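You operate a simulated robot arm through the tools that you are given. There is no shell and no other tool. Be economical: measure what you need, move in short steps, check, and stop when the job is done.

You run a simulated robot arm. Do the job below in one go: nothing can be reset, and whatever is moved stays where it is left.

JOB
Take the sugar tin and put it in the big bowl. Open the wooden door, take the tea tin and put it on the milk shelf, then shut the door. Close the hatch. Put the blue cup on the counter by the doorway away on the cup shelf. Pull the fridge door open. Do these in any order.
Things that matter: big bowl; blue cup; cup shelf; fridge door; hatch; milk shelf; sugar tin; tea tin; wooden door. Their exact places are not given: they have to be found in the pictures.

The check looks at the end state, three seconds after you hand in, the way a careful person would. Anything else that was tipped, shoved, dropped, spilled or broken makes it a failure.

ROBOT AND FRAMES
A 6-joint arm with a fingered hand on a trunk, on a base that drives. Base frame: it is fixed to the floor where the robot stands at the start and does not move with it; the origin is under the middle of the robot, x ahead of it, y to its left, z up; the surface under the hand at the start is at about z = 82. Readings come in cm, degrees, newtons and seconds.
With the tool pointing down near the work surface it reaches from about 14 to 82 cm from the robot's upright axis, wherever it stands. Its first joint turns from -166.0 to 166.0 degrees. Places, roughly: big bowl (27x28x11 cm) [-50, 340, 90]; blue cup (11x8x7 cm) [-210, 150, 90]; cup shelf (51x17 cm) [-4, 54, 100]; fridge door [-10, -300, 60]; hatch [-40, 150, 160]; milk shelf [10, 170, 60]; tea tin [50, 0, 75]; wooden door [-30, 140, 100]. Payload 4 kg.
The TCP is the grasp point between the finger pads, 2 cm short of the fingertips. In the tool frame z runs along the fingers and y along their closing line. The gripper opens to 14 cm. The gripper's body begins 5.4 cm behind the TCP. The gripper is a hand of 3 fingers: y runs from the thumb to the fingers, the wrist lies at [0, 0, -21.5] in the tool frame, and closing takes about 1.5 s.
Orientation is that of the tool frame in the base frame, as [roll, pitch, yaw] about the fixed x, y, z axes, in that order (R = Rz(yaw) Ry(pitch) Rx(roll)). With the fingers straight down and closing along the base's y, the tool's x points along the base's -x, its y along +y and its z along -z.

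CONTROLS
- The arm moves only by the tool servo_tool. Its argument "targets" is a list of rows, each a list of 2 entries, a list of its own where there are three numbers: the turn, a rotation vector about the base's x, y, z in degrees, then the shift along the base's x, y, z in cm. In form: [[[ax, ay, az], [tx, ty, tz]], ...]. A call has 1 to 12 rows; each row shifts and turns the commanded pose from where the row before left it. "jaw" is the gripper command, from -1 (fully open) to 1 (shut), values between in proportion, set as the call begins (left out, the last holds). Each row takes 0.2 s and may step no farther than 5 cm and 8.6 degrees from the row before; otherwise, or with a gripper value out of range, the whole call is refused. Where a pose cannot be reached the arm comes as near as it can. A force on the tool above 40 N (or 10 N above the force at the start of the call, whichever is more), or a blocked arm, ends the call early, and 0.2 s more pass. Each finger travels about 4.5 cm/s and halts on what it meets, pressing with about 23 N; the grip force reading is that of the motor and also rises with nothing between the fingers. The clock runs only during rows and for 0.2 s after the last one: add rows that do not move to give the fingers time. The reply holds the time, the measured pose of the TCP, the force on the tool along the base axes, the opening and the grip force, in the units named above and with some noise, with the torque about the TCP (base axes, N m) and any sound that the robot's microphone picked up, and new pictures: "views" is both (left out), scene, wrist or none.
- Cameras (640 x 400 px; columns grow to the right, rows downward): "scene" is now at [2.88, 23.8, 143.58]; the picture's right is [0.70, -0.72, 0.00], its down [-0.61, -0.59, -0.53] and it looks along [0.38, 0.37, -0.85] (base axes); focal length 214 px, centre (320, 200). "wrist" rides on the gripper at [7.4, -4.3, -7.9] in the tool frame; the picture's right is [0.50, 0.87, 0.00], its down [-0.59, 0.34, -0.73] and it looks along [-0.64, 0.37, 0.68] (tool axes); focal length 275 px, centre (320, 200).
- raise_lower(by): slides the trunk up (or, below 0, down) by that many cm; the arm and the scene camera ride with it, the base frame stays. It gives what a move gives, with no picture.
- steer(legs): drives the robot by 1 to 6 legs, each [ahead, left, turn to the left] in cm, cm and degrees, along the robot's own axes; the way and the turn of a leg run together, so that a leg with both is an arc; at most 150 cm and 180 degrees a leg. The arm and the cameras ride along, it lands a little off, and it stops where it bumps. It gives what a move gives, and a new picture of the scene camera.
- curl_fingers(finger1, finger2, thumb_bend): sets how far each is bent, from 0 (flat) to 1 (curled in); at 0.3 the hand is open as for a grip, at 0.7 the pads meet at the TCP. One left out holds its place. A second passes; each finger stops where it meets its share of the squeeze, and holds until it gets a number again. A gripper value or a shape takes the hand back. It gives what a move gives, with no picture; readings hold the bend of each and the force on the fingers (four entries, about 0 where the hand has none), thumb and palm.
- grasp_type(shape): the hand has 3 fingers and takes this shape, open, in about a second: jaw (thumb against the fingers, like two jaws); tri (thumb and two fingers); tip (a fingertip pinch); poke (one finger out to press); point (the index stretched); flat (the hand flat); cup (the hand cupped); fist (a fist). The gripper value then closes the fingers along that shape, each until it touches; the sizes above hold for jaw. It gives what a move gives, with no picture.
- aim_head(pan, tilt): turns the head with the scene camera to pan (to the left, within 120 degrees either way) and tilt (down, from -29 to 69), counted from straight ahead of the robot. It gives what a move gives, and a new picture of the scene camera.
- point_at(camera, pixels): for up to 12 pixels [column, row] of the newest picture of that camera ("zoom" is the newest enlarged one), the place [x, y, z] in the base frame of the surface seen there, good to about 0.2 cm. The clock stands still meanwhile.
- zoom(camera, box): a new picture of the part [left, top, right, bottom] of that camera's present view, enlarged. The clock stands still meanwhile.
- job_done(): hands the job in; it is judged then, once.

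Keep the steps short. Do not move on a guess: measure, check each grasp and each placing, and mend mistakes. In all there are 110 turns and 260 pictures (those below and enlarged ones count). Leave the gripper open and the arm clear of the work at the hand-in unless told otherwise, and finish with a single line.

The tools are called as name(argument=value, ...) on one line, values as JSON. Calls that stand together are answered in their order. servo_tool: Moves the arm, as the interface text tells. Its arguments: {"type":"object","properties":{"targets":{"type":"array","items":{"type":"array"}},"jaw":{"type":"number"},"views":{"type":"string","enum":["both","scene","wrist","none"]}},"required":["targets"]} The other tools are called the same way: raise_lower (by) slides the trunk up or down; grasp_type (shape) gives the hand a shape; curl_fingers (finger1, finger2, thumb_bend) moves the fingers one by one; steer (legs) drives the base; aim_head (pan, tilt) turns the head that bears the scene camera; point_at (camera, pixels) gives the place of the surface under pixels of a picture; zoom (camera, box) takes an enlarged picture of a part of a camera's view; job_done () hands the job in.

At the start:

```text
time_s: 0.0
eef_pos: [42.31, 24.17, 122.59]
ee_rot: [-180.0, 0.0, 179.9]
force: [0.2, -1.2, -0.1]
ft_torque: [-0.04, -0.04, -0.02]
finger_gap: 13.99
grip_force: 0.1
shape: jaw
bend: [0.3, 0.3, 0.3]
finger forces: [0.0, 0.0, 0.0, 0.0, 0.0, 0.0]
trunk travel left (down, up): [-5.0, 54.0]
robot x, y, heading: [-0.02, -0.09, -0.1]
head pan, tilt: [44.1, 58.0]
```

scene: 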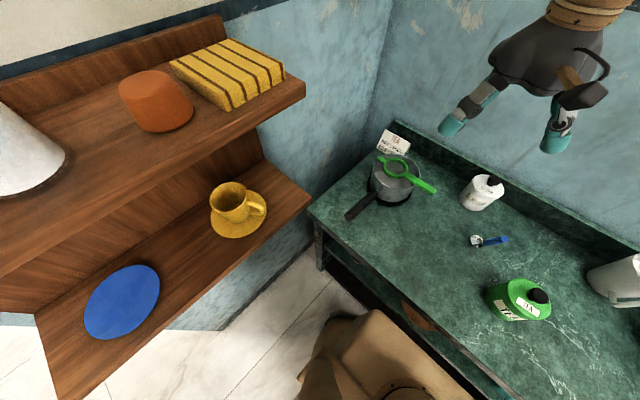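
wrist: 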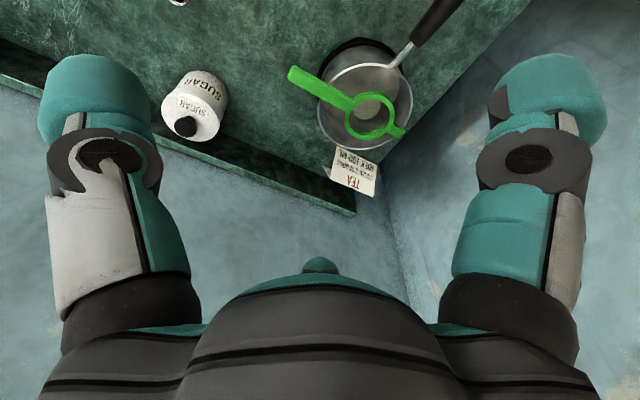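

I see a wall shelf at left with a yellow cup and a blue saucer, and a counter ahead with a white SUGAR tin near (482,192) and a green tin near (518,300). I'll enlarge the notes and tins and measure some points.

zoom(camera="scene", box=[320, 110, 640, 330])

zoom(camera="wrist", box=[140, 50, 440, 220])

point_at(camera="scene", pixels=[[482, 180], [482, 205], [478, 241], [518, 295], [540, 296], [395, 185], [140, 285], [232, 195], [60, 355], [300, 200], [160, 90], [620, 280]])

aim_head(pan=0, tilt=40)

```text
1.82 times, centred on (480, 220) of scene
```

zoom: 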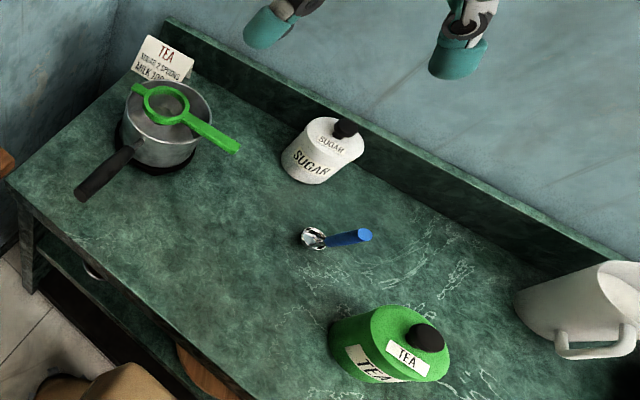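

```text
2.13 times, centred on (290, 135) of wrist
```

zoom: 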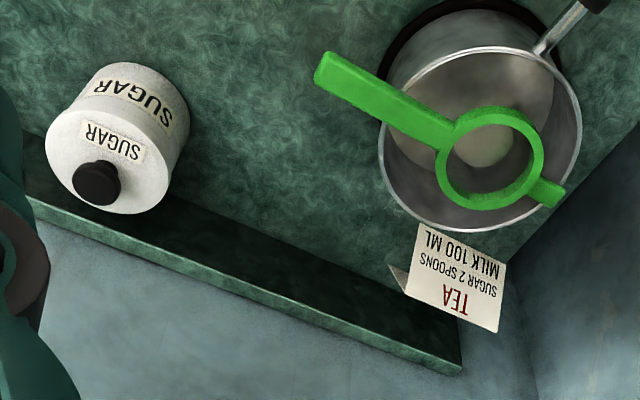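

```text
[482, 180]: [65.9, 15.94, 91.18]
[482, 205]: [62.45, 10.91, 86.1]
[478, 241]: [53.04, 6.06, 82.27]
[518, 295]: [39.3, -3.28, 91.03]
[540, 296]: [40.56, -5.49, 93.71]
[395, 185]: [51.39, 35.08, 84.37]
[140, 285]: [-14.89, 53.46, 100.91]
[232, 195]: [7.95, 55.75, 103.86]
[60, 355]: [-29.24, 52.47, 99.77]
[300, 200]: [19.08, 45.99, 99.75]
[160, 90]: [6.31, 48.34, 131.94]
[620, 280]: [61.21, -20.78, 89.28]
```

```text
time_s: 1.1
eef_pos: [42.24, 24.1, 122.73]
ee_rot: [179.9, -0.1, -180.0]
force: [-0.2, 0.4, 0.1]
ft_torque: [-0.03, -0.02, 0.03]
finger_gap: 14.0
grip_force: 0.2
shape: jaw
bend: [0.3, 0.3, 0.3]
finger forces: [0.0, 0.0, 0.1, 0.1, 0.0, 0.0]
trunk travel left (down, up): [-5.0, 54.0]
robot x, y, heading: [0.18, 0.06, 0.1]
head pan, tilt: [0.0, 40.0]
```

scene: 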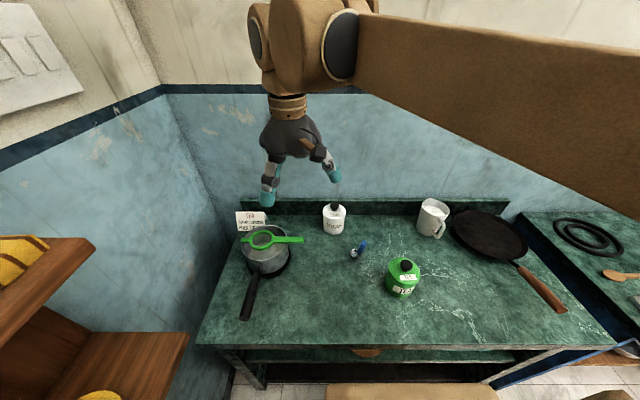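

The sugar tin sits at about [65,14], the green tea tin at about [40,-5]. Now I look around to find the other things.

aim_head(pan=60, tilt=15)

aim_head(pan=115, tilt=20)

aim_head(pan=-60, tilt=15)

aim_head(pan=-118, tilt=15)

```text
time_s: 2.4
eef_pos: [42.32, 24.16, 122.63]
ee_rot: [-179.9, 0.0, -180.0]
force: [0.0, 0.6, 0.1]
ft_torque: [0.0, 0.0, 0.01]
finger_gap: 13.98
grip_force: 0.0
shape: jaw
bend: [0.3, 0.3, 0.3]
finger forces: [0.1, 0.1, 0.1, 0.0, 0.0, 0.0]
trunk travel left (down, up): [-5.0, 54.0]
robot x, y, heading: [0.05, 0.08, 0.1]
head pan, tilt: [60.0, 15.0]
```

scene: 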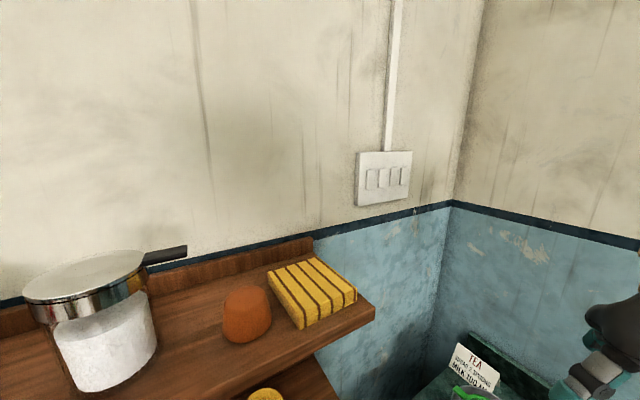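

```text
time_s: 3.6
eef_pos: [42.25, 24.27, 122.7]
ee_rot: [-180.0, 0.0, 179.9]
force: [-1.0, 0.7, 0.3]
ft_torque: [0.0, 0.01, 0.0]
finger_gap: 13.98
grip_force: 0.1
shape: jaw
bend: [0.3, 0.3, 0.3]
finger forces: [0.1, 0.0, 0.1, 0.0, 0.0, 0.0]
trunk travel left (down, up): [-5.0, 54.0]
robot x, y, heading: [0.07, 0.01, -0.1]
head pan, tilt: [115.0, 20.0]
```

scene: 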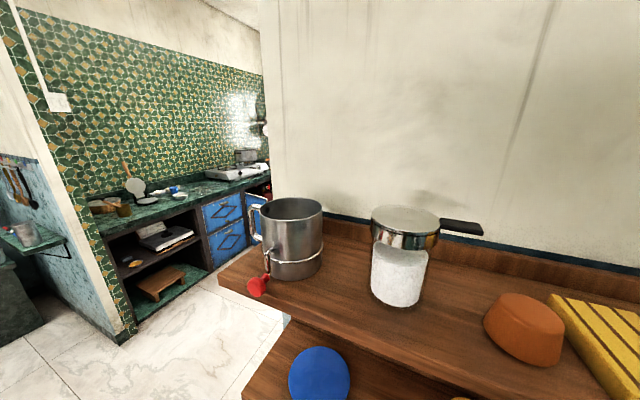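

```text
time_s: 6.3
eef_pos: [42.4, 24.3, 122.77]
ee_rot: [-179.9, -0.1, -179.8]
force: [-0.3, -0.5, 0.8]
ft_torque: [0.0, -0.01, -0.02]
finger_gap: 13.99
grip_force: 0.1
shape: jaw
bend: [0.3, 0.3, 0.3]
finger forces: [0.0, 0.1, 0.0, 0.0, 0.1, 0.0]
trunk travel left (down, up): [-5.0, 54.0]
robot x, y, heading: [0.02, 0.11, -0.1]
head pan, tilt: [-60.0, 15.0]
```

scene: 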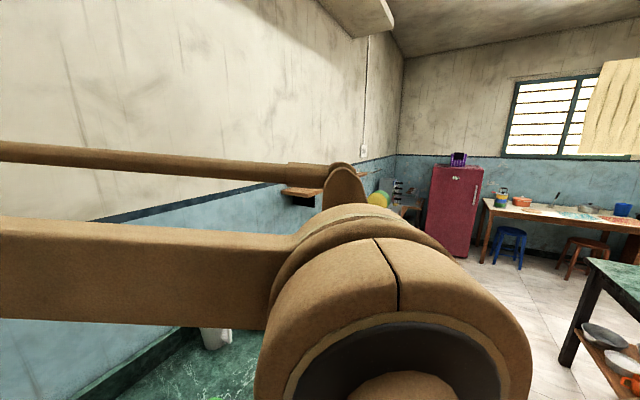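

```text
time_s: 7.6
eef_pos: [42.3, 24.21, 122.61]
ee_rot: [-180.0, 0.0, 180.0]
force: [0.5, -0.2, -0.1]
ft_torque: [0.0, -0.03, -0.01]
finger_gap: 13.98
grip_force: 0.0
shape: jaw
bend: [0.3, 0.3, 0.3]
finger forces: [0.1, 0.0, 0.1, 0.0, 0.0, 0.0]
trunk travel left (down, up): [-5.0, 54.0]
robot x, y, heading: [-0.24, -0.05, -0.1]
head pan, tilt: [-118.0, 15.0]
```

scene: 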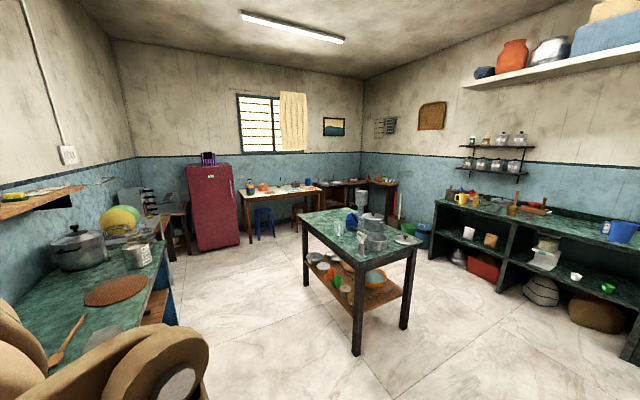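

The room is big: fridge at the far right, an opening to another room on the left. I'll start with the sugar tin and measure it well.

aim_head(pan=12, tilt=50)

zoom(camera="scene", box=[240, 80, 460, 220])

```text
time_s: 9.7
eef_pos: [42.3, 24.19, 122.74]
ee_rot: [-179.9, 0.0, -179.9]
force: [-0.3, 0.3, -0.5]
ft_torque: [-0.04, 0.02, 0.02]
finger_gap: 14.02
grip_force: 0.1
shape: jaw
bend: [0.3, 0.3, 0.3]
finger forces: [0.0, 0.0, 0.1, 0.0, 0.1, 0.1]
trunk travel left (down, up): [-5.0, 54.0]
robot x, y, heading: [0.05, -0.49, 0.1]
head pan, tilt: [12.0, 50.0]
```

scene: 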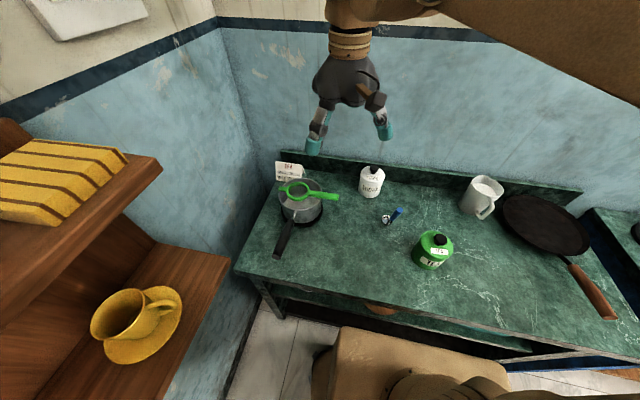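

```text
2.86 times, centred on (350, 150) of scene
```

zoom: 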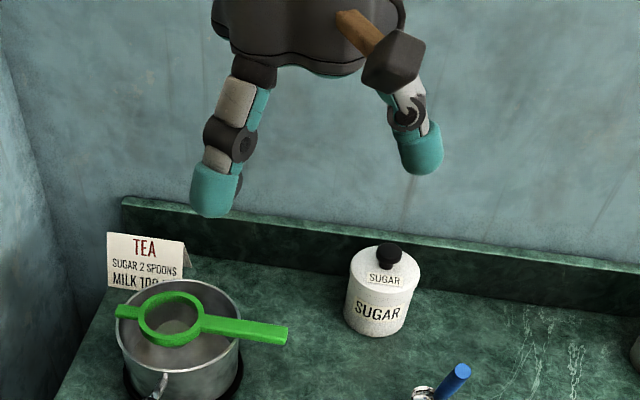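

point_at(camera="zoom", pixels=[[388, 253], [352, 270], [415, 272], [345, 318], [403, 325], [374, 333], [372, 290], [400, 232], [375, 345], [380, 305]])

```text
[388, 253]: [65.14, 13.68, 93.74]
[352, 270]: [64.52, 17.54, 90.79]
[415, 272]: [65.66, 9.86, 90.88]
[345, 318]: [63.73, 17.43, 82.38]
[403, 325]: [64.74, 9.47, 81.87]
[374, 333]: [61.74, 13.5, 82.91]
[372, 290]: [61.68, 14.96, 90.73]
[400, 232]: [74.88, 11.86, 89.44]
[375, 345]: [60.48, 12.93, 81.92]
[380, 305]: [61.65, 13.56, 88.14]
```

Sugar tin axis is about [65.6, 13.7], 8 cm wide, body z 82–91, knob to 94. I go above it first.

servo_tool(targets=[[[0, 0, 0], [3.9, -1.75, -2]], [[0, 0, 0], [3.9, -1.75, -2]], [[0, 0, 0], [3.9, -1.75, -2]], [[0, 0, 0], [3.9, -1.75, -2]], [[0, 0, 0], [3.9, -1.75, -2]], [[0, 0, 0], [3.8, -1.75, -2]], [[0, 0, 0], [0, 0, -4]], [[0, 0, 0], [0, 0, -3]], [[0, 0, 0], [0, 0, 0]]], jaw=-1)

```text
time_s: 11.7
eef_pos: [65.7, 13.5, 103.75]
ee_rot: [-180.0, 0.0, 180.0]
force: [0.7, 0.4, 0.8]
ft_torque: [-0.01, 0.02, 0.02]
finger_gap: 13.97
grip_force: 0.0
shape: jaw
bend: [0.3, 0.3, 0.3]
finger forces: [0.0, 0.0, 0.1, 0.0, 0.0, 0.0]
trunk travel left (down, up): [-5.0, 54.0]
robot x, y, heading: [-0.06, 0.09, -0.0]
head pan, tilt: [12.0, 50.0]
```

scene: 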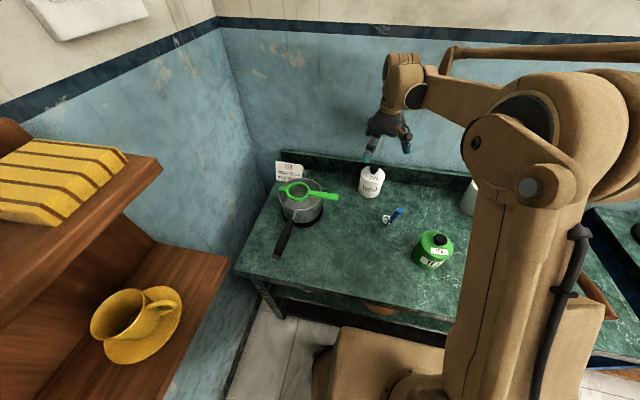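
wrist: 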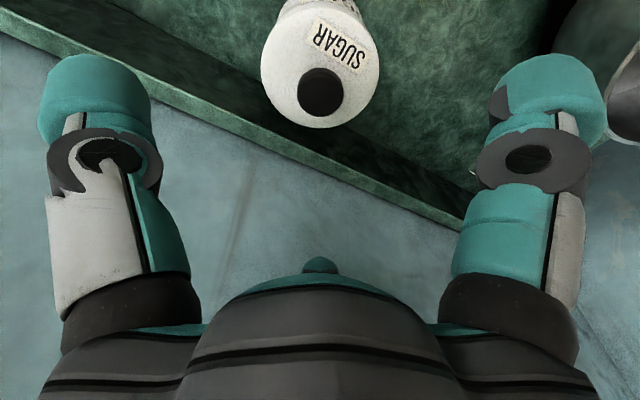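

Aligned; going down to about z 89.8 and closing gently.

servo_tool(targets=[[[0, 0, 0], [0, 0.1, -4]], [[0, 0, 0], [0, 0, -4]], [[0, 0, 0], [0, 0, -3]], [[0, 0, 0], [0, 0, -2]], [[0, 0, 0], [0, 0, -0.9]], [[0, 0, 0], [0, 0, 0]]], jaw=-1, views="wrist")

servo_tool(targets=[[[0, 0, 0], [0, 0, 0]], [[0, 0, 0], [0, 0, 0]], [[0, 0, 0], [0, 0, 0]], [[0, 0, 0], [0, 0, 0]], [[0, 0, 0], [0, 0, 0]], [[0, 0, 0], [0, 0, 0]], [[0, 0, 0], [0, 0, 0]], [[0, 0, 0], [0, 0, 0]]], jaw=1, views="both")

```text
time_s: 13.1
eef_pos: [65.71, 13.59, 89.82]
ee_rot: [-179.9, 0.0, 180.0]
force: [-0.7, -0.1, -0.2]
ft_torque: [0.02, -0.01, -0.01]
finger_gap: 14.0
grip_force: 0.1
shape: jaw
bend: [0.3, 0.3, 0.3]
finger forces: [0.0, 0.0, 0.0, 0.1, 0.1, 0.0]
trunk travel left (down, up): [-5.0, 54.0]
robot x, y, heading: [-0.19, -0.29, 0.1]
head pan, tilt: [12.0, 50.0]
```

wrist: 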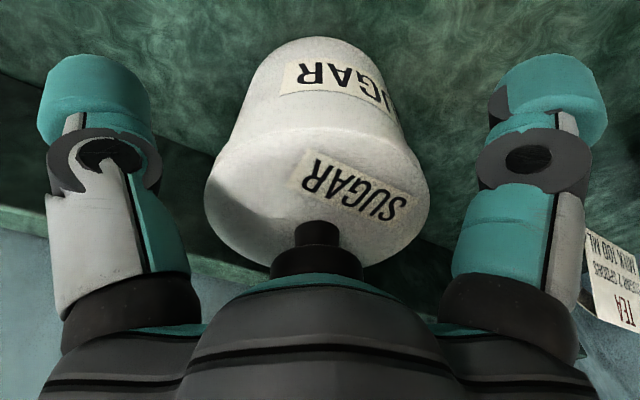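

```text
time_s: 14.9
eef_pos: [65.71, 13.69, 89.79]
ee_rot: [180.0, 0.0, 180.0]
force: [0.1, -0.4, -0.5]
ft_torque: [-0.03, 0.01, -0.01]
finger_gap: 7.63
grip_force: 23.0
shape: jaw
bend: [0.34, 0.32, 0.31]
finger forces: [20.4, 20.7, 0.0, 0.0, 19.2, 0.0]
trunk travel left (down, up): [-5.0, 54.0]
robot x, y, heading: [0.14, 0.15, 0.3]
head pan, tilt: [12.0, 50.0]
```

scene: 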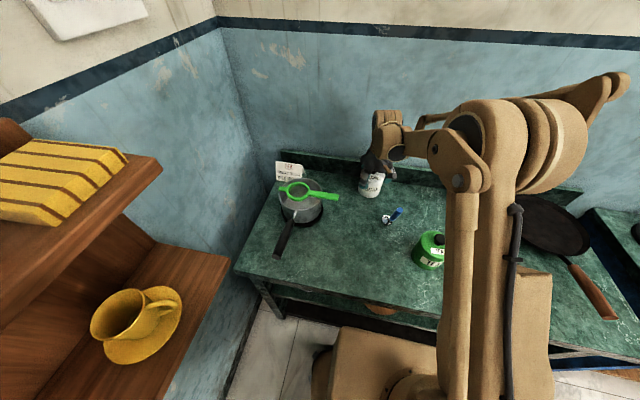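
wrist: 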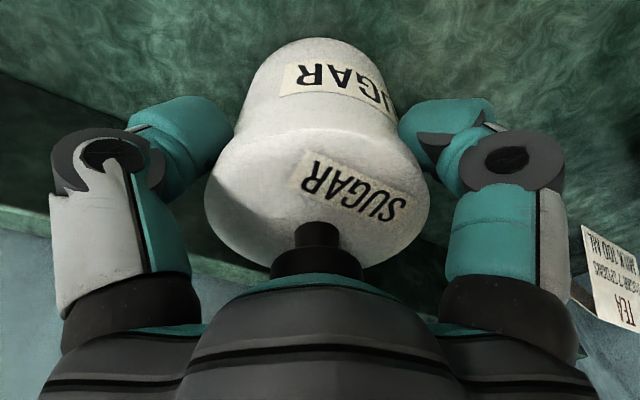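

Gripped (7.6 cm, 23 N). Lifting and drawing it in toward the robot.

servo_tool(targets=[[[0, 0, 0], [0, 0, 3]], [[0, 0, 0], [0, 0, 5]], [[0, 0, 0], [0, 0, 5]], [[0, 0, 0], [0, 0, 5]], [[0, 0, 0], [0, 0, 5]], [[0, 0, 0], [-5, 0, 2]], [[0, 0, 0], [-5, 0, 0]], [[0, 0, 0], [-5, 0, 0]], [[0, 0, 0], [-5, 0, 0]], [[0, 0, 0], [-5, 0, 0]], [[0, 0, 0], [-4, 0, 0]], [[0, 0, 0], [0, 0, 0]]])

```text
refused: row 6 steps farther than a row can; nothing moved
```

servo_tool(targets=[[[0, 0, 0], [0, 0, 3]], [[0, 0, 0], [0, 0, 5]], [[0, 0, 0], [0, 0, 5]], [[0, 0, 0], [0, 0, 5]], [[0, 0, 0], [0, 0, 5]], [[0, 0, 0], [-4, 0, 2]], [[0, 0, 0], [-5, 0, 0]], [[0, 0, 0], [-5, 0, 0]], [[0, 0, 0], [-5, 0, 0]], [[0, 0, 0], [-5, 0, 0]], [[0, 0, 0], [-4, 0, 0]], [[0, 0, 0], [0, 0, 0]]])

```text
time_s: 17.5
eef_pos: [37.64, 13.91, 114.85]
ee_rot: [180.0, 0.0, -180.0]
force: [-0.1, 0.4, -4.7]
ft_torque: [0.03, 0.03, 0.02]
finger_gap: 7.58
grip_force: 22.8
shape: jaw
bend: [0.34, 0.32, 0.31]
finger forces: [20.5, 21.7, 0.0, 0.0, 18.9, 0.0]
trunk travel left (down, up): [-5.0, 54.0]
robot x, y, heading: [0.34, 0.1, -0.1]
head pan, tilt: [12.0, 50.0]
```

scene: 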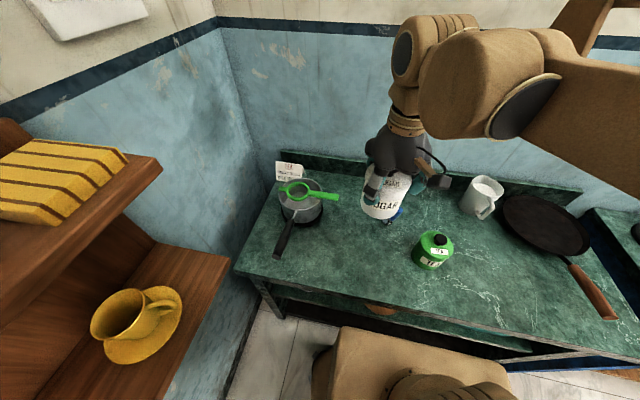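
wrist: 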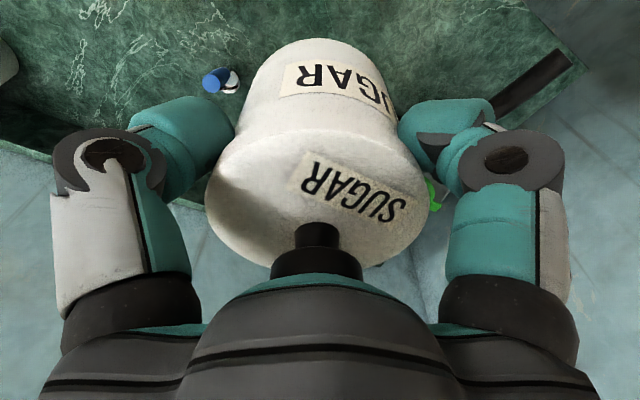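

Holding well. Before driving I check behind and left for free floor.

aim_head(pan=-119, tilt=25)

point_at(camera="scene", pixels=[[415, 195], [300, 170], [365, 300], [560, 360], [600, 250], [440, 140]])

aim_head(pan=119, tilt=25)

point_at(camera="scene", pixels=[[280, 100], [300, 320], [230, 270], [180, 290], [130, 330], [60, 360], [30, 250], [120, 220], [220, 185], [185, 330], [250, 210], [160, 180]])

```text
time_s: 19.6
eef_pos: [37.77, 13.86, 114.88]
ee_rot: [-179.9, 0.0, -180.0]
force: [0.4, 0.7, -3.7]
ft_torque: [-0.01, 0.01, -0.01]
finger_gap: 7.6
grip_force: 23.4
shape: jaw
bend: [0.34, 0.32, 0.31]
finger forces: [20.5, 21.6, 0.0, 0.0, 18.8, 0.1]
trunk travel left (down, up): [-5.0, 54.0]
robot x, y, heading: [0.2, -0.25, -0.2]
head pan, tilt: [-119.0, 25.0]
```

scene: 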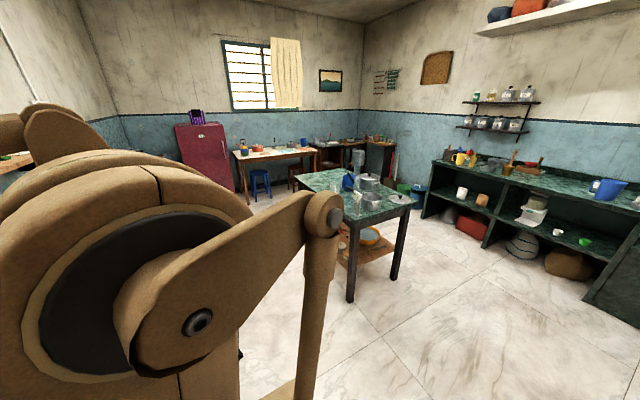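

```text
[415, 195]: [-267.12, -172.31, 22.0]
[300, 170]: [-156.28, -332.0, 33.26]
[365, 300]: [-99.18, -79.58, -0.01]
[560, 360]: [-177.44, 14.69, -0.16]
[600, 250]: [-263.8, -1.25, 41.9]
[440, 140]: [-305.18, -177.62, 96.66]
```

```text
time_s: 23.0
eef_pos: [37.71, 13.98, 114.92]
ee_rot: [180.0, 0.0, 180.0]
force: [0.2, 0.0, -3.7]
ft_torque: [0.03, 0.01, 0.01]
finger_gap: 7.59
grip_force: 23.1
shape: jaw
bend: [0.34, 0.32, 0.31]
finger forces: [20.5, 21.8, 0.0, 0.0, 18.9, 0.0]
trunk travel left (down, up): [-5.0, 54.0]
robot x, y, heading: [0.09, -0.15, 0.0]
head pan, tilt: [119.0, 25.0]
```

scene: 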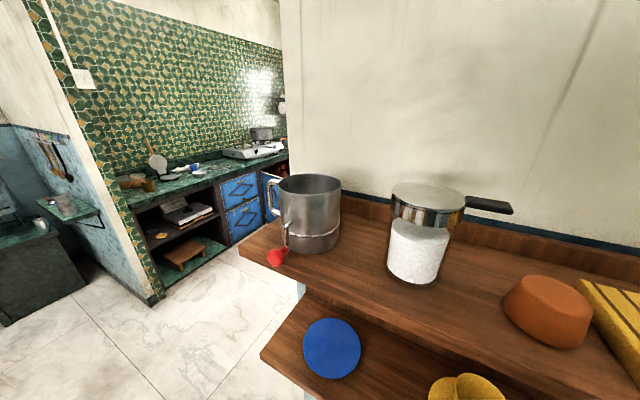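

```text
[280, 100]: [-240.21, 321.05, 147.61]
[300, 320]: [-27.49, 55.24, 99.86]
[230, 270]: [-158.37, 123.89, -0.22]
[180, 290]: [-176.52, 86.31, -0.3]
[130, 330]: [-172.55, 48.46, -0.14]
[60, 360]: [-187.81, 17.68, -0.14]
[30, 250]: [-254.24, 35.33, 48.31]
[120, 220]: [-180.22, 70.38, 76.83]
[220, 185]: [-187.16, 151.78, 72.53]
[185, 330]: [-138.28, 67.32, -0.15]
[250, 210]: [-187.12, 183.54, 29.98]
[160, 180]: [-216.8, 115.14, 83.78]
```

The passage to the other room lies between x ≈ -45 and -180. I back up 110 cm, then turn left to look into it.

steer(legs=[[-110, 0, 0], [0, 0, 90]])

aim_head(pan=-20, tilt=10)

aim_head(pan=45, tilt=25)

```text
time_s: 32.5
eef_pos: [-124.4, 37.54, 114.85]
ee_rot: [180.0, -0.1, -89.5]
force: [-0.6, 0.1, -3.9]
ft_torque: [0.0, 0.0, -0.02]
finger_gap: 7.58
grip_force: 22.8
shape: jaw
bend: [0.34, 0.32, 0.31]
finger forces: [20.3, 21.8, 0.0, 0.0, 18.7, 0.0]
trunk travel left (down, up): [-5.0, 54.0]
robot x, y, heading: [-110.11, 0.28, 90.7]
head pan, tilt: [119.0, 25.0]
```

scene: 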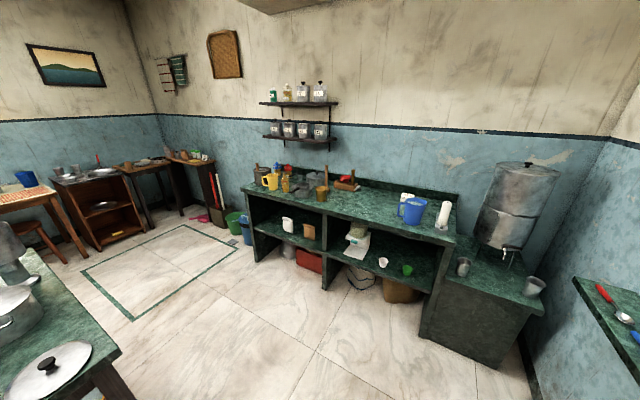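

```text
time_s: 34.7
eef_pos: [-124.46, 37.59, 114.93]
ee_rot: [179.9, -0.1, -89.3]
force: [0.1, -0.1, -3.7]
ft_torque: [0.0, 0.03, -0.03]
finger_gap: 7.55
grip_force: 23.0
shape: jaw
bend: [0.34, 0.32, 0.31]
finger forces: [20.3, 21.7, 0.1, 0.0, 18.7, 0.1]
trunk travel left (down, up): [-5.0, 54.0]
robot x, y, heading: [-110.61, 0.24, 91.0]
head pan, tilt: [-20.0, 10.0]
```

scene: 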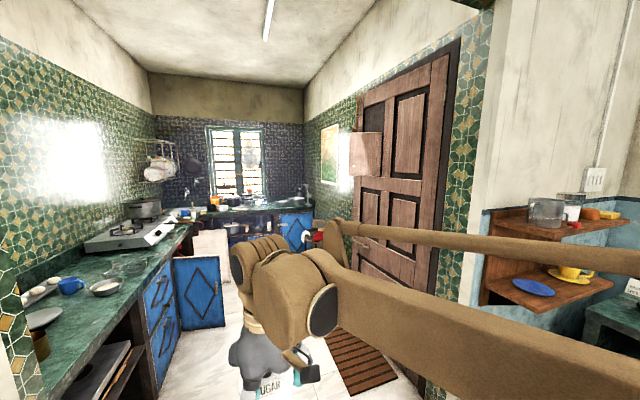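

```text
time_s: 36.0
eef_pos: [-124.54, 37.67, 114.83]
ee_rot: [180.0, 0.1, -89.4]
force: [0.5, -0.2, -3.7]
ft_torque: [-0.01, 0.03, 0.03]
finger_gap: 7.57
grip_force: 23.2
shape: jaw
bend: [0.34, 0.32, 0.31]
finger forces: [20.3, 21.7, 0.0, 0.0, 18.7, 0.0]
trunk travel left (down, up): [-5.0, 54.0]
robot x, y, heading: [-110.36, -0.26, 90.5]
head pan, tilt: [45.0, 25.0]
```

scene: 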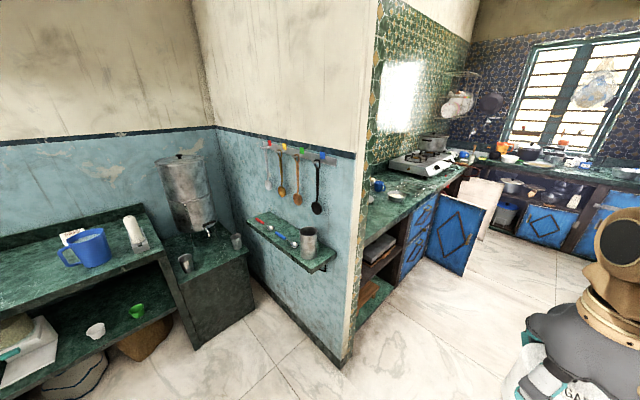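

I now see a big wooden door on the right with a small open panel (the hatch) at (365,153), and a blue cup at (70,285) on the left counter. I look closer.

aim_head(pan=-20, tilt=10)

zoom(camera="scene", box=[290, 10, 490, 230])

zoom(camera="scene", box=[0, 190, 340, 390])

point_at(camera="scene", pixels=[[365, 155], [345, 155], [450, 60], [360, 100], [430, 330], [362, 240], [70, 285], [105, 285], [225, 290], [300, 240], [290, 195], [230, 203]])

```text
time_s: 37.4
eef_pos: [-124.38, 37.61, 114.82]
ee_rot: [-179.9, 0.0, -89.4]
force: [0.3, -0.2, -3.4]
ft_torque: [-0.03, -0.02, -0.02]
finger_gap: 7.57
grip_force: 23.0
shape: jaw
bend: [0.34, 0.32, 0.31]
finger forces: [20.3, 21.7, 0.0, 0.1, 18.8, 0.1]
trunk travel left (down, up): [-5.0, 54.0]
robot x, y, heading: [-110.45, 0.02, 90.5]
head pan, tilt: [-20.0, 10.0]
```

scene: 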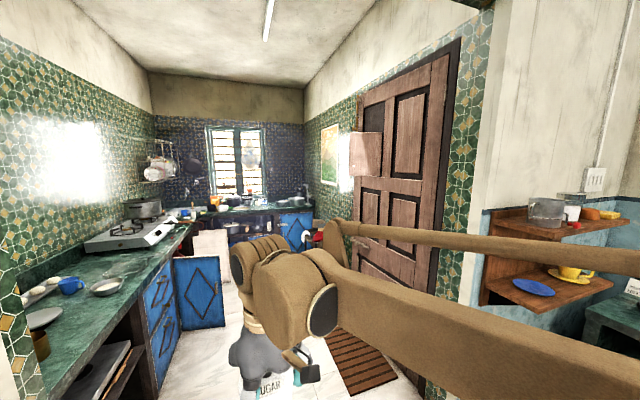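

```text
1.82 times, centred on (390, 120) of scene
```

zoom: 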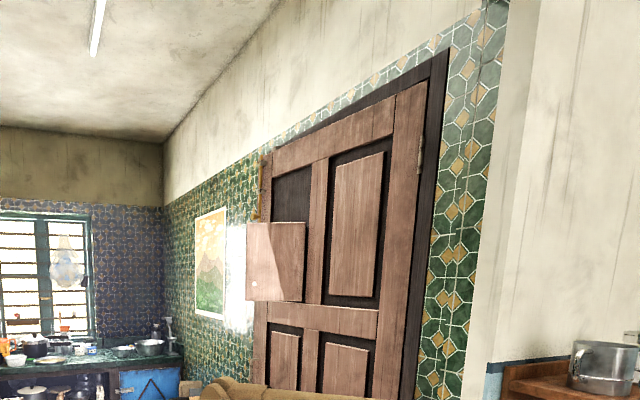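

```text
1.88 times, centred on (170, 290) of scene
```

zoom: 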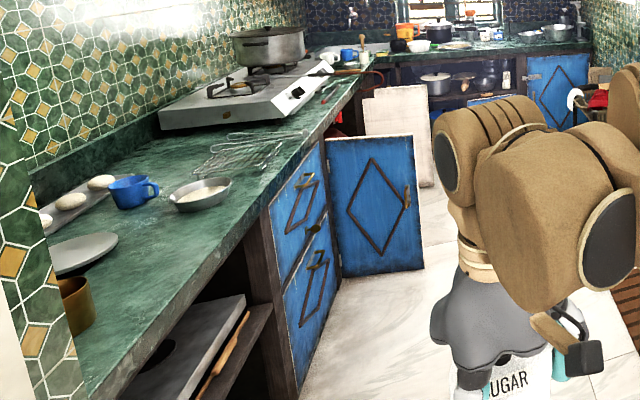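

```text
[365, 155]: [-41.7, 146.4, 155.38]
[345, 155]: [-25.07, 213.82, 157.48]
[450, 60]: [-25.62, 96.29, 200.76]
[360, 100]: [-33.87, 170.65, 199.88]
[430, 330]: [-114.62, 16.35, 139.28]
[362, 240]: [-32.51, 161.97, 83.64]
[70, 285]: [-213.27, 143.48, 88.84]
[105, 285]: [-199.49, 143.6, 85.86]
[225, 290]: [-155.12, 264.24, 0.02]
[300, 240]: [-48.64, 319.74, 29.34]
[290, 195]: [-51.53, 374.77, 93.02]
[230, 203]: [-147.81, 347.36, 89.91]
```

The hatch is a small panel of the wooden door at about [-42,146,155], swung outward. First the sugar: I drive up the corridor toward the far counter.

steer(legs=[[120, 0, 0]])

aim_head(pan=-25, tilt=20)

aim_head(pan=25, tilt=30)

aim_head(pan=-80, tilt=10)

```text
time_s: 43.4
eef_pos: [-126.45, 156.66, 114.83]
ee_rot: [180.0, 0.0, -88.9]
force: [0.0, 0.1, -3.6]
ft_torque: [0.01, -0.02, 0.01]
finger_gap: 7.56
grip_force: 23.4
shape: jaw
bend: [0.34, 0.32, 0.31]
finger forces: [20.3, 21.7, 0.1, 0.0, 18.7, 0.0]
trunk travel left (down, up): [-5.0, 54.0]
robot x, y, heading: [-112.06, 119.24, 91.2]
head pan, tilt: [-20.0, 10.0]
```

scene: 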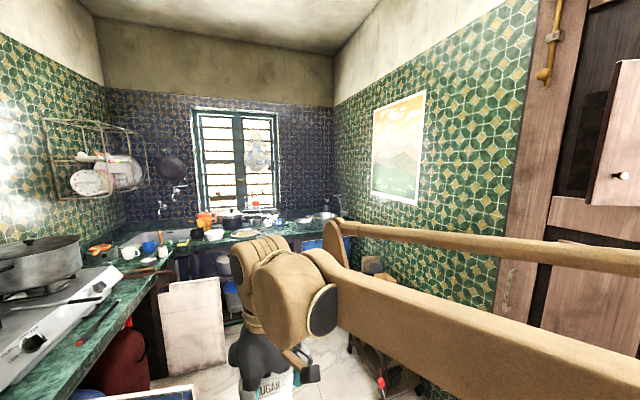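

```text
time_s: 44.1
eef_pos: [-126.57, 156.57, 114.94]
ee_rot: [-180.0, 0.0, -88.9]
force: [-0.3, 0.6, -3.1]
ft_torque: [0.01, -0.03, 0.02]
finger_gap: 7.57
grip_force: 22.6
shape: jaw
bend: [0.34, 0.32, 0.31]
finger forces: [20.3, 21.8, 0.1, 0.1, 18.7, 0.0]
trunk travel left (down, up): [-5.0, 54.0]
robot x, y, heading: [-111.56, 119.26, 91.0]
head pan, tilt: [-25.0, 20.0]
```

scene: 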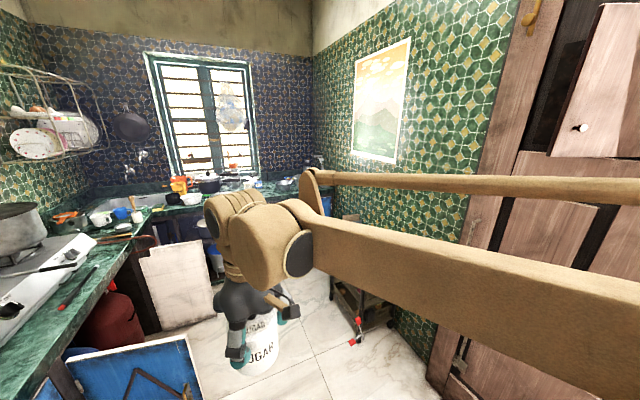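

```text
time_s: 45.3
eef_pos: [-126.4, 156.64, 114.83]
ee_rot: [180.0, -0.1, -88.9]
force: [0.2, -0.1, -4.2]
ft_torque: [-0.04, 0.0, -0.01]
finger_gap: 7.57
grip_force: 22.9
shape: jaw
bend: [0.34, 0.32, 0.31]
finger forces: [20.2, 21.8, 0.0, 0.0, 18.7, 0.0]
trunk travel left (down, up): [-5.0, 54.0]
robot x, y, heading: [-112.11, 119.11, 91.3]
head pan, tilt: [25.0, 30.0]
```

scene: 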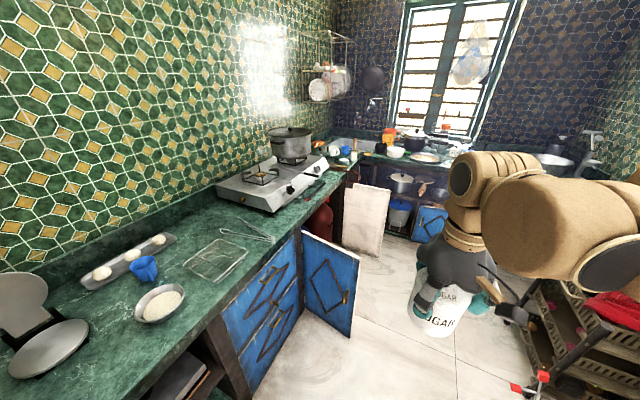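

```text
time_s: 47.1
eef_pos: [-126.55, 156.61, 114.93]
ee_rot: [179.9, 0.0, -88.9]
force: [0.0, 0.7, -4.2]
ft_torque: [0.01, 0.01, 0.01]
finger_gap: 7.57
grip_force: 23.1
shape: jaw
bend: [0.34, 0.32, 0.31]
finger forces: [20.3, 21.7, 0.0, 0.1, 18.7, 0.0]
trunk travel left (down, up): [-5.0, 54.0]
robot x, y, heading: [-112.04, 119.01, 91.2]
head pan, tilt: [-80.0, 10.0]
```

scene: 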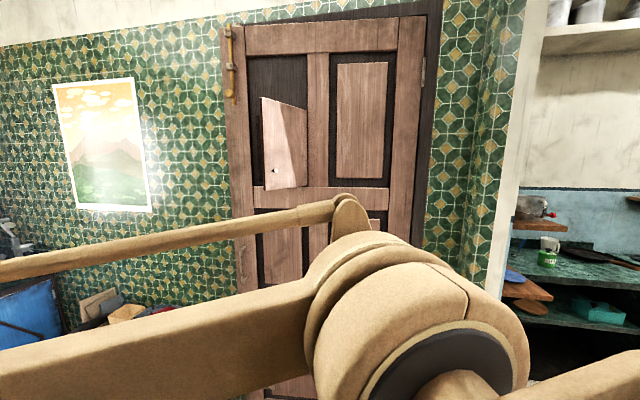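

The hatch is hinged on its right (smaller y) with a knob on the free edge. Continue to the bowl: I check the far counter and obstacles.

aim_head(pan=0, tilt=30)

zoom(camera="scene", box=[180, 60, 500, 260])

point_at(camera="zoom", pixels=[[440, 150], [440, 170], [380, 175], [430, 250], [330, 190], [150, 260], [200, 170], [300, 170], [250, 210], [470, 170]])

```text
time_s: 48.7
eef_pos: [-126.45, 156.59, 114.9]
ee_rot: [-180.0, 0.0, -88.9]
force: [0.1, 0.2, -2.9]
ft_torque: [-0.01, 0.02, 0.01]
finger_gap: 7.59
grip_force: 23.1
shape: jaw
bend: [0.34, 0.32, 0.31]
finger forces: [20.4, 21.8, 0.1, 0.1, 18.6, 0.1]
trunk travel left (down, up): [-5.0, 54.0]
robot x, y, heading: [-111.87, 119.55, 91.2]
head pan, tilt: [0.0, 30.0]
```

scene: 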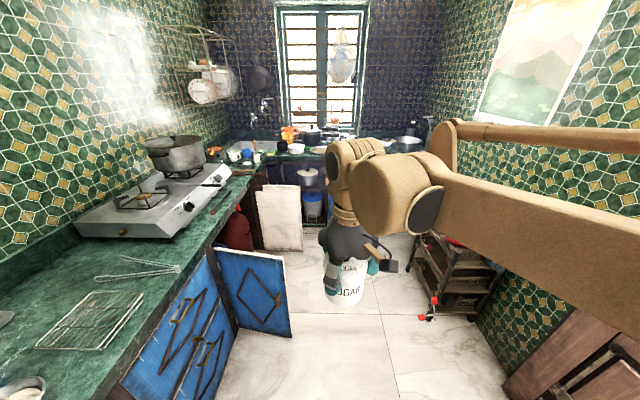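

```text
2.00 times, centred on (340, 160) of scene
```

zoom: 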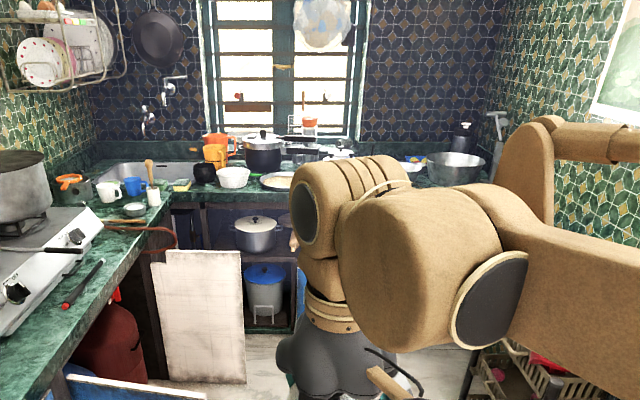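

```text
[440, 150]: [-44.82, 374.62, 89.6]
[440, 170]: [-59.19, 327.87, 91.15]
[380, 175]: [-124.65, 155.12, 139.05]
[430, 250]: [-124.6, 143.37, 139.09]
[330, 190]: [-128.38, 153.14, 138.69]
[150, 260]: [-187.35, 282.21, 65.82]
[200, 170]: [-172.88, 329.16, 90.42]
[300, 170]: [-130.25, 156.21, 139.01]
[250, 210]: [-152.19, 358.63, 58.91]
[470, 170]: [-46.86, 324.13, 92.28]
```

point_at(camera="scene", pixels=[[430, 315], [475, 310], [420, 240], [450, 270], [490, 265], [290, 335], [302, 250], [258, 195], [390, 250], [436, 295]])

zoom(camera="scene", box=[360, 200, 560, 340])

```text
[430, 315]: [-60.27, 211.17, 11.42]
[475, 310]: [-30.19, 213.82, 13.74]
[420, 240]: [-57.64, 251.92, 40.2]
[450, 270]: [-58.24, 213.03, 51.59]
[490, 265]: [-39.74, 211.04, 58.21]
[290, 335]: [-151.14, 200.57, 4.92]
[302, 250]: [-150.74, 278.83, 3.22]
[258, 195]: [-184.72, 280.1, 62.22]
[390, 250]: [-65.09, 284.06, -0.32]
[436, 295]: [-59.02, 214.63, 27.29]
```

```text
2.86 times, centred on (460, 270) of scene
```

zoom: 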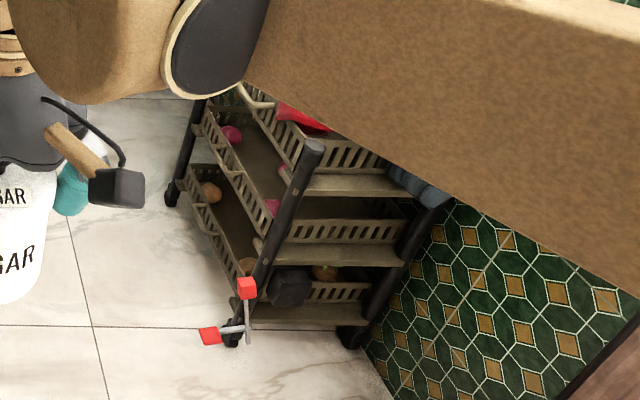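

The rack takes x -62..-30, y 210..265; the open blue cupboard door reaches x -150. I keep to about x -107 in the gap, then stop beyond.

steer(legs=[[0, 0, -1.2], [120, -6, 0]])

```text
time_s: 55.1
eef_pos: [-120.34, 276.08, 114.88]
ee_rot: [-180.0, 0.0, -89.6]
force: [0.4, 0.3, -3.5]
ft_torque: [-0.02, 0.0, 0.01]
finger_gap: 7.55
grip_force: 23.1
shape: jaw
bend: [0.34, 0.32, 0.31]
finger forces: [20.2, 21.8, 0.1, 0.0, 18.7, 0.0]
trunk travel left (down, up): [-5.0, 54.0]
robot x, y, heading: [-106.43, 238.66, 90.4]
head pan, tilt: [0.0, 30.0]
```

scene: 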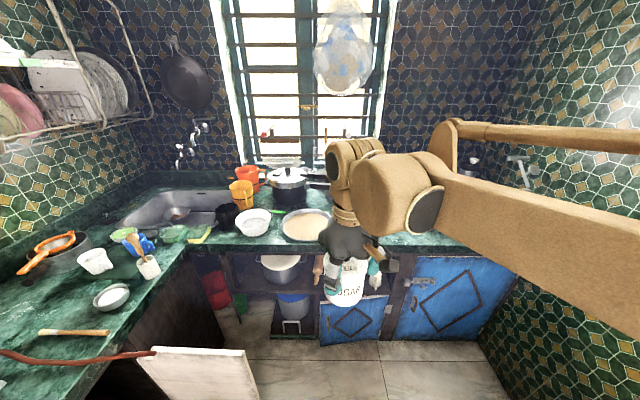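

point_at(camera="scene", pixels=[[450, 246], [350, 340], [400, 240], [440, 330], [180, 352], [250, 360]])

aim_head(pan=-60, tilt=60)

```text
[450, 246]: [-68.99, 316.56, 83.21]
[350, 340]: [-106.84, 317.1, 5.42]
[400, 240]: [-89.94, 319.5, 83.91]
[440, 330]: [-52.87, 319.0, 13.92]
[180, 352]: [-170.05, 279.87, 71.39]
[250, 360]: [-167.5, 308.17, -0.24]
```

```text
time_s: 56.4
eef_pos: [-120.47, 276.03, 114.84]
ee_rot: [-179.9, 0.1, -89.6]
force: [-0.1, -0.1, -3.8]
ft_torque: [-0.01, 0.02, -0.01]
finger_gap: 7.57
grip_force: 22.6
shape: jaw
bend: [0.34, 0.32, 0.31]
finger forces: [20.2, 21.8, 0.1, 0.0, 18.7, 0.1]
trunk travel left (down, up): [-5.0, 54.0]
robot x, y, heading: [-106.36, 238.56, 90.3]
head pan, tilt: [-60.0, 60.0]
```

scene: 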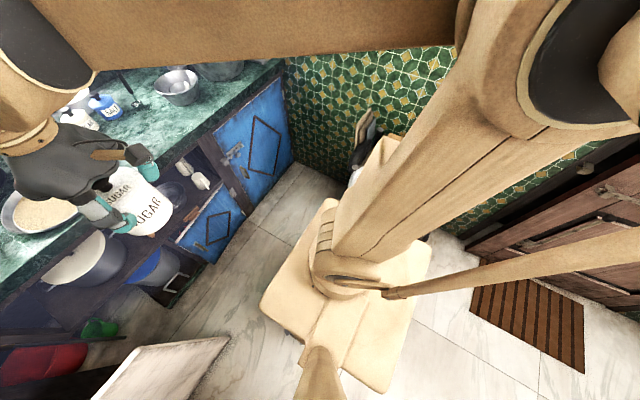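

I see two bowls near the right end of the counter, and the base footprint. I measure both.

zoom(camera="scene", box=[60, 50, 320, 210])

point_at(camera="scene", pixels=[[330, 200], [428, 242], [385, 388], [262, 300], [158, 85], [198, 85], [178, 75], [178, 100], [210, 72], [235, 70], [360, 160], [408, 130]])

```text
2.46 times, centred on (190, 130) of scene
```

zoom: 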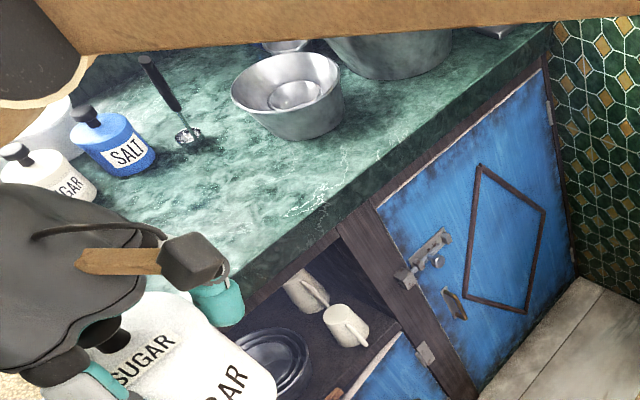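

```text
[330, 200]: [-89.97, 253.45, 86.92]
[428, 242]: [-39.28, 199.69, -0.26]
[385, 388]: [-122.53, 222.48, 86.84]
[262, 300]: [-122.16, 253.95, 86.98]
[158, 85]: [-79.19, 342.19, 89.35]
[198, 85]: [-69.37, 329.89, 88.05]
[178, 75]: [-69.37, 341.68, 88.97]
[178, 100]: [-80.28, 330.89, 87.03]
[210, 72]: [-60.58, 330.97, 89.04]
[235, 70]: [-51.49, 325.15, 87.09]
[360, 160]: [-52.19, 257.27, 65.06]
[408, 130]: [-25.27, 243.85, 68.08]
```

Besides SALT there is another white jar ending in "GAR". I need to see it properly before choosing.

aim_head(pan=-25, tilt=45)

aim_head(pan=20, tilt=45)

```text
time_s: 57.4
eef_pos: [-120.32, 276.17, 114.85]
ee_rot: [-180.0, 0.0, -89.6]
force: [0.0, 0.9, -4.4]
ft_torque: [0.01, 0.0, 0.0]
finger_gap: 7.57
grip_force: 23.1
shape: jaw
bend: [0.34, 0.32, 0.31]
finger forces: [20.3, 21.8, 0.0, 0.1, 18.8, 0.1]
trunk travel left (down, up): [-5.0, 54.0]
robot x, y, heading: [-106.36, 238.46, 90.6]
head pan, tilt: [-25.0, 45.0]
```

scene: 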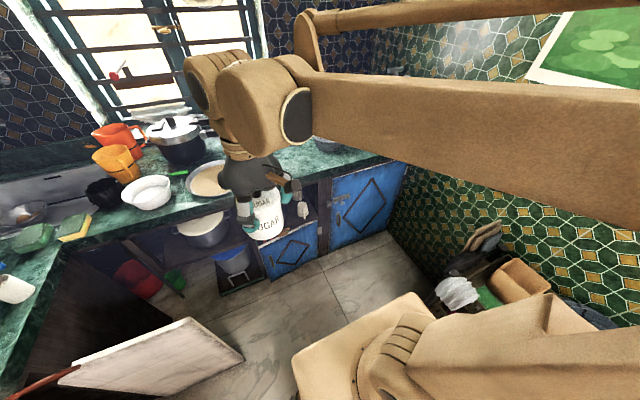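

```text
time_s: 58.5
eef_pos: [-120.28, 275.9, 114.85]
ee_rot: [-180.0, 0.0, -89.6]
force: [0.8, 0.3, -3.7]
ft_torque: [-0.01, -0.02, -0.01]
finger_gap: 7.57
grip_force: 22.9
shape: jaw
bend: [0.34, 0.32, 0.31]
finger forces: [20.3, 21.8, 0.0, 0.0, 18.7, 0.1]
trunk travel left (down, up): [-5.0, 54.0]
robot x, y, heading: [-106.59, 238.24, 90.4]
head pan, tilt: [20.0, 45.0]
```

scene: 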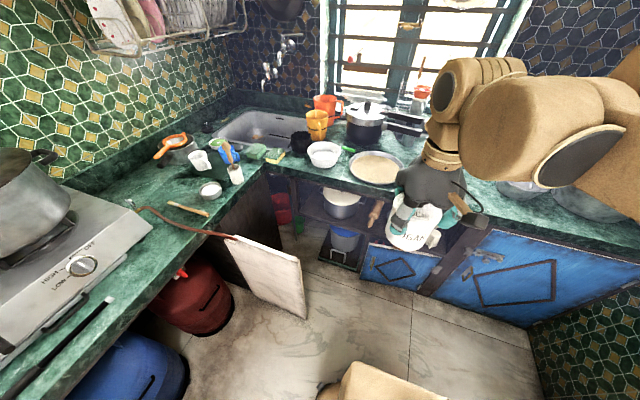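

The arm hides the spot; I swing the tool to the right over the floor.

servo_tool(targets=[[[0, 0, 0], [4.5, 0, 1]], [[0, 0, 0], [4.5, 0, 1]], [[0, 0, 0], [4.5, 0, 1]], [[0, 0, 0], [4.5, 0, 0]], [[0, 0, 0], [4.5, 0, 0]], [[0, 0, 0], [4.5, 0, 0]], [[0, 0, 0], [4.5, 0, 0]], [[0, 0, 0], [4.5, 0, 0]], [[0, 0, 0], [4, -2, 0]], [[0, 0, 0], [4, -2, 0]], [[0, 0, 0], [4, -2, 0]], [[0, 0, 0], [0, 0, 0]]], views="none")

aim_head(pan=0, tilt=40)

```text
time_s: 61.1
eef_pos: [-72.38, 269.85, 117.75]
ee_rot: [180.0, -0.1, -89.6]
force: [0.0, -0.2, -3.5]
ft_torque: [0.01, -0.01, 0.01]
finger_gap: 7.52
grip_force: 22.8
shape: jaw
bend: [0.35, 0.32, 0.31]
finger forces: [20.0, 22.6, 0.1, 0.0, 18.8, 0.0]
trunk travel left (down, up): [-5.0, 54.0]
robot x, y, heading: [-106.25, 238.65, 90.4]
head pan, tilt: [20.0, 45.0]
```

```text
time_s: 62.0
eef_pos: [-72.38, 269.89, 117.76]
ee_rot: [-179.9, 0.0, -89.7]
force: [-0.4, -0.1, -4.0]
ft_torque: [0.0, -0.03, 0.0]
finger_gap: 7.53
grip_force: 23.0
shape: jaw
bend: [0.35, 0.32, 0.31]
finger forces: [20.0, 22.6, 0.0, 0.0, 18.7, 0.0]
trunk travel left (down, up): [-5.0, 54.0]
robot x, y, heading: [-106.13, 238.53, 90.3]
head pan, tilt: [0.0, 40.0]
```

scene: 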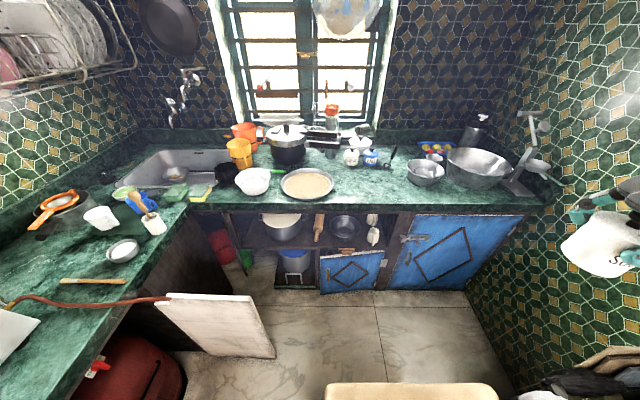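

zoom(camera="scene", box=[310, 90, 570, 220])

point_at(camera="scene", pixels=[[351, 158], [370, 158], [425, 160], [425, 182], [408, 167], [443, 168], [446, 155], [510, 162], [480, 150], [475, 187], [480, 168], [515, 190]])

```text
2.46 times, centred on (440, 155) of scene
```

zoom: 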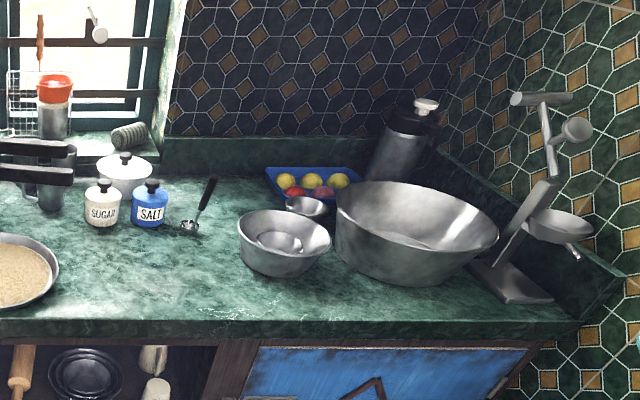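

```text
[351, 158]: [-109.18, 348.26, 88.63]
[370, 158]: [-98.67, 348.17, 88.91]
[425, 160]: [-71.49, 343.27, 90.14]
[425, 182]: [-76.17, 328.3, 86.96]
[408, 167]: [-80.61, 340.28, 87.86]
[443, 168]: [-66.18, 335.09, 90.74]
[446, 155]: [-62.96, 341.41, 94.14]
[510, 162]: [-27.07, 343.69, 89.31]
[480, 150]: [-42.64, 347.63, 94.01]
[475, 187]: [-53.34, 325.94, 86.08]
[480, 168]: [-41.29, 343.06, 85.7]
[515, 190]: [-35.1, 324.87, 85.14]
```

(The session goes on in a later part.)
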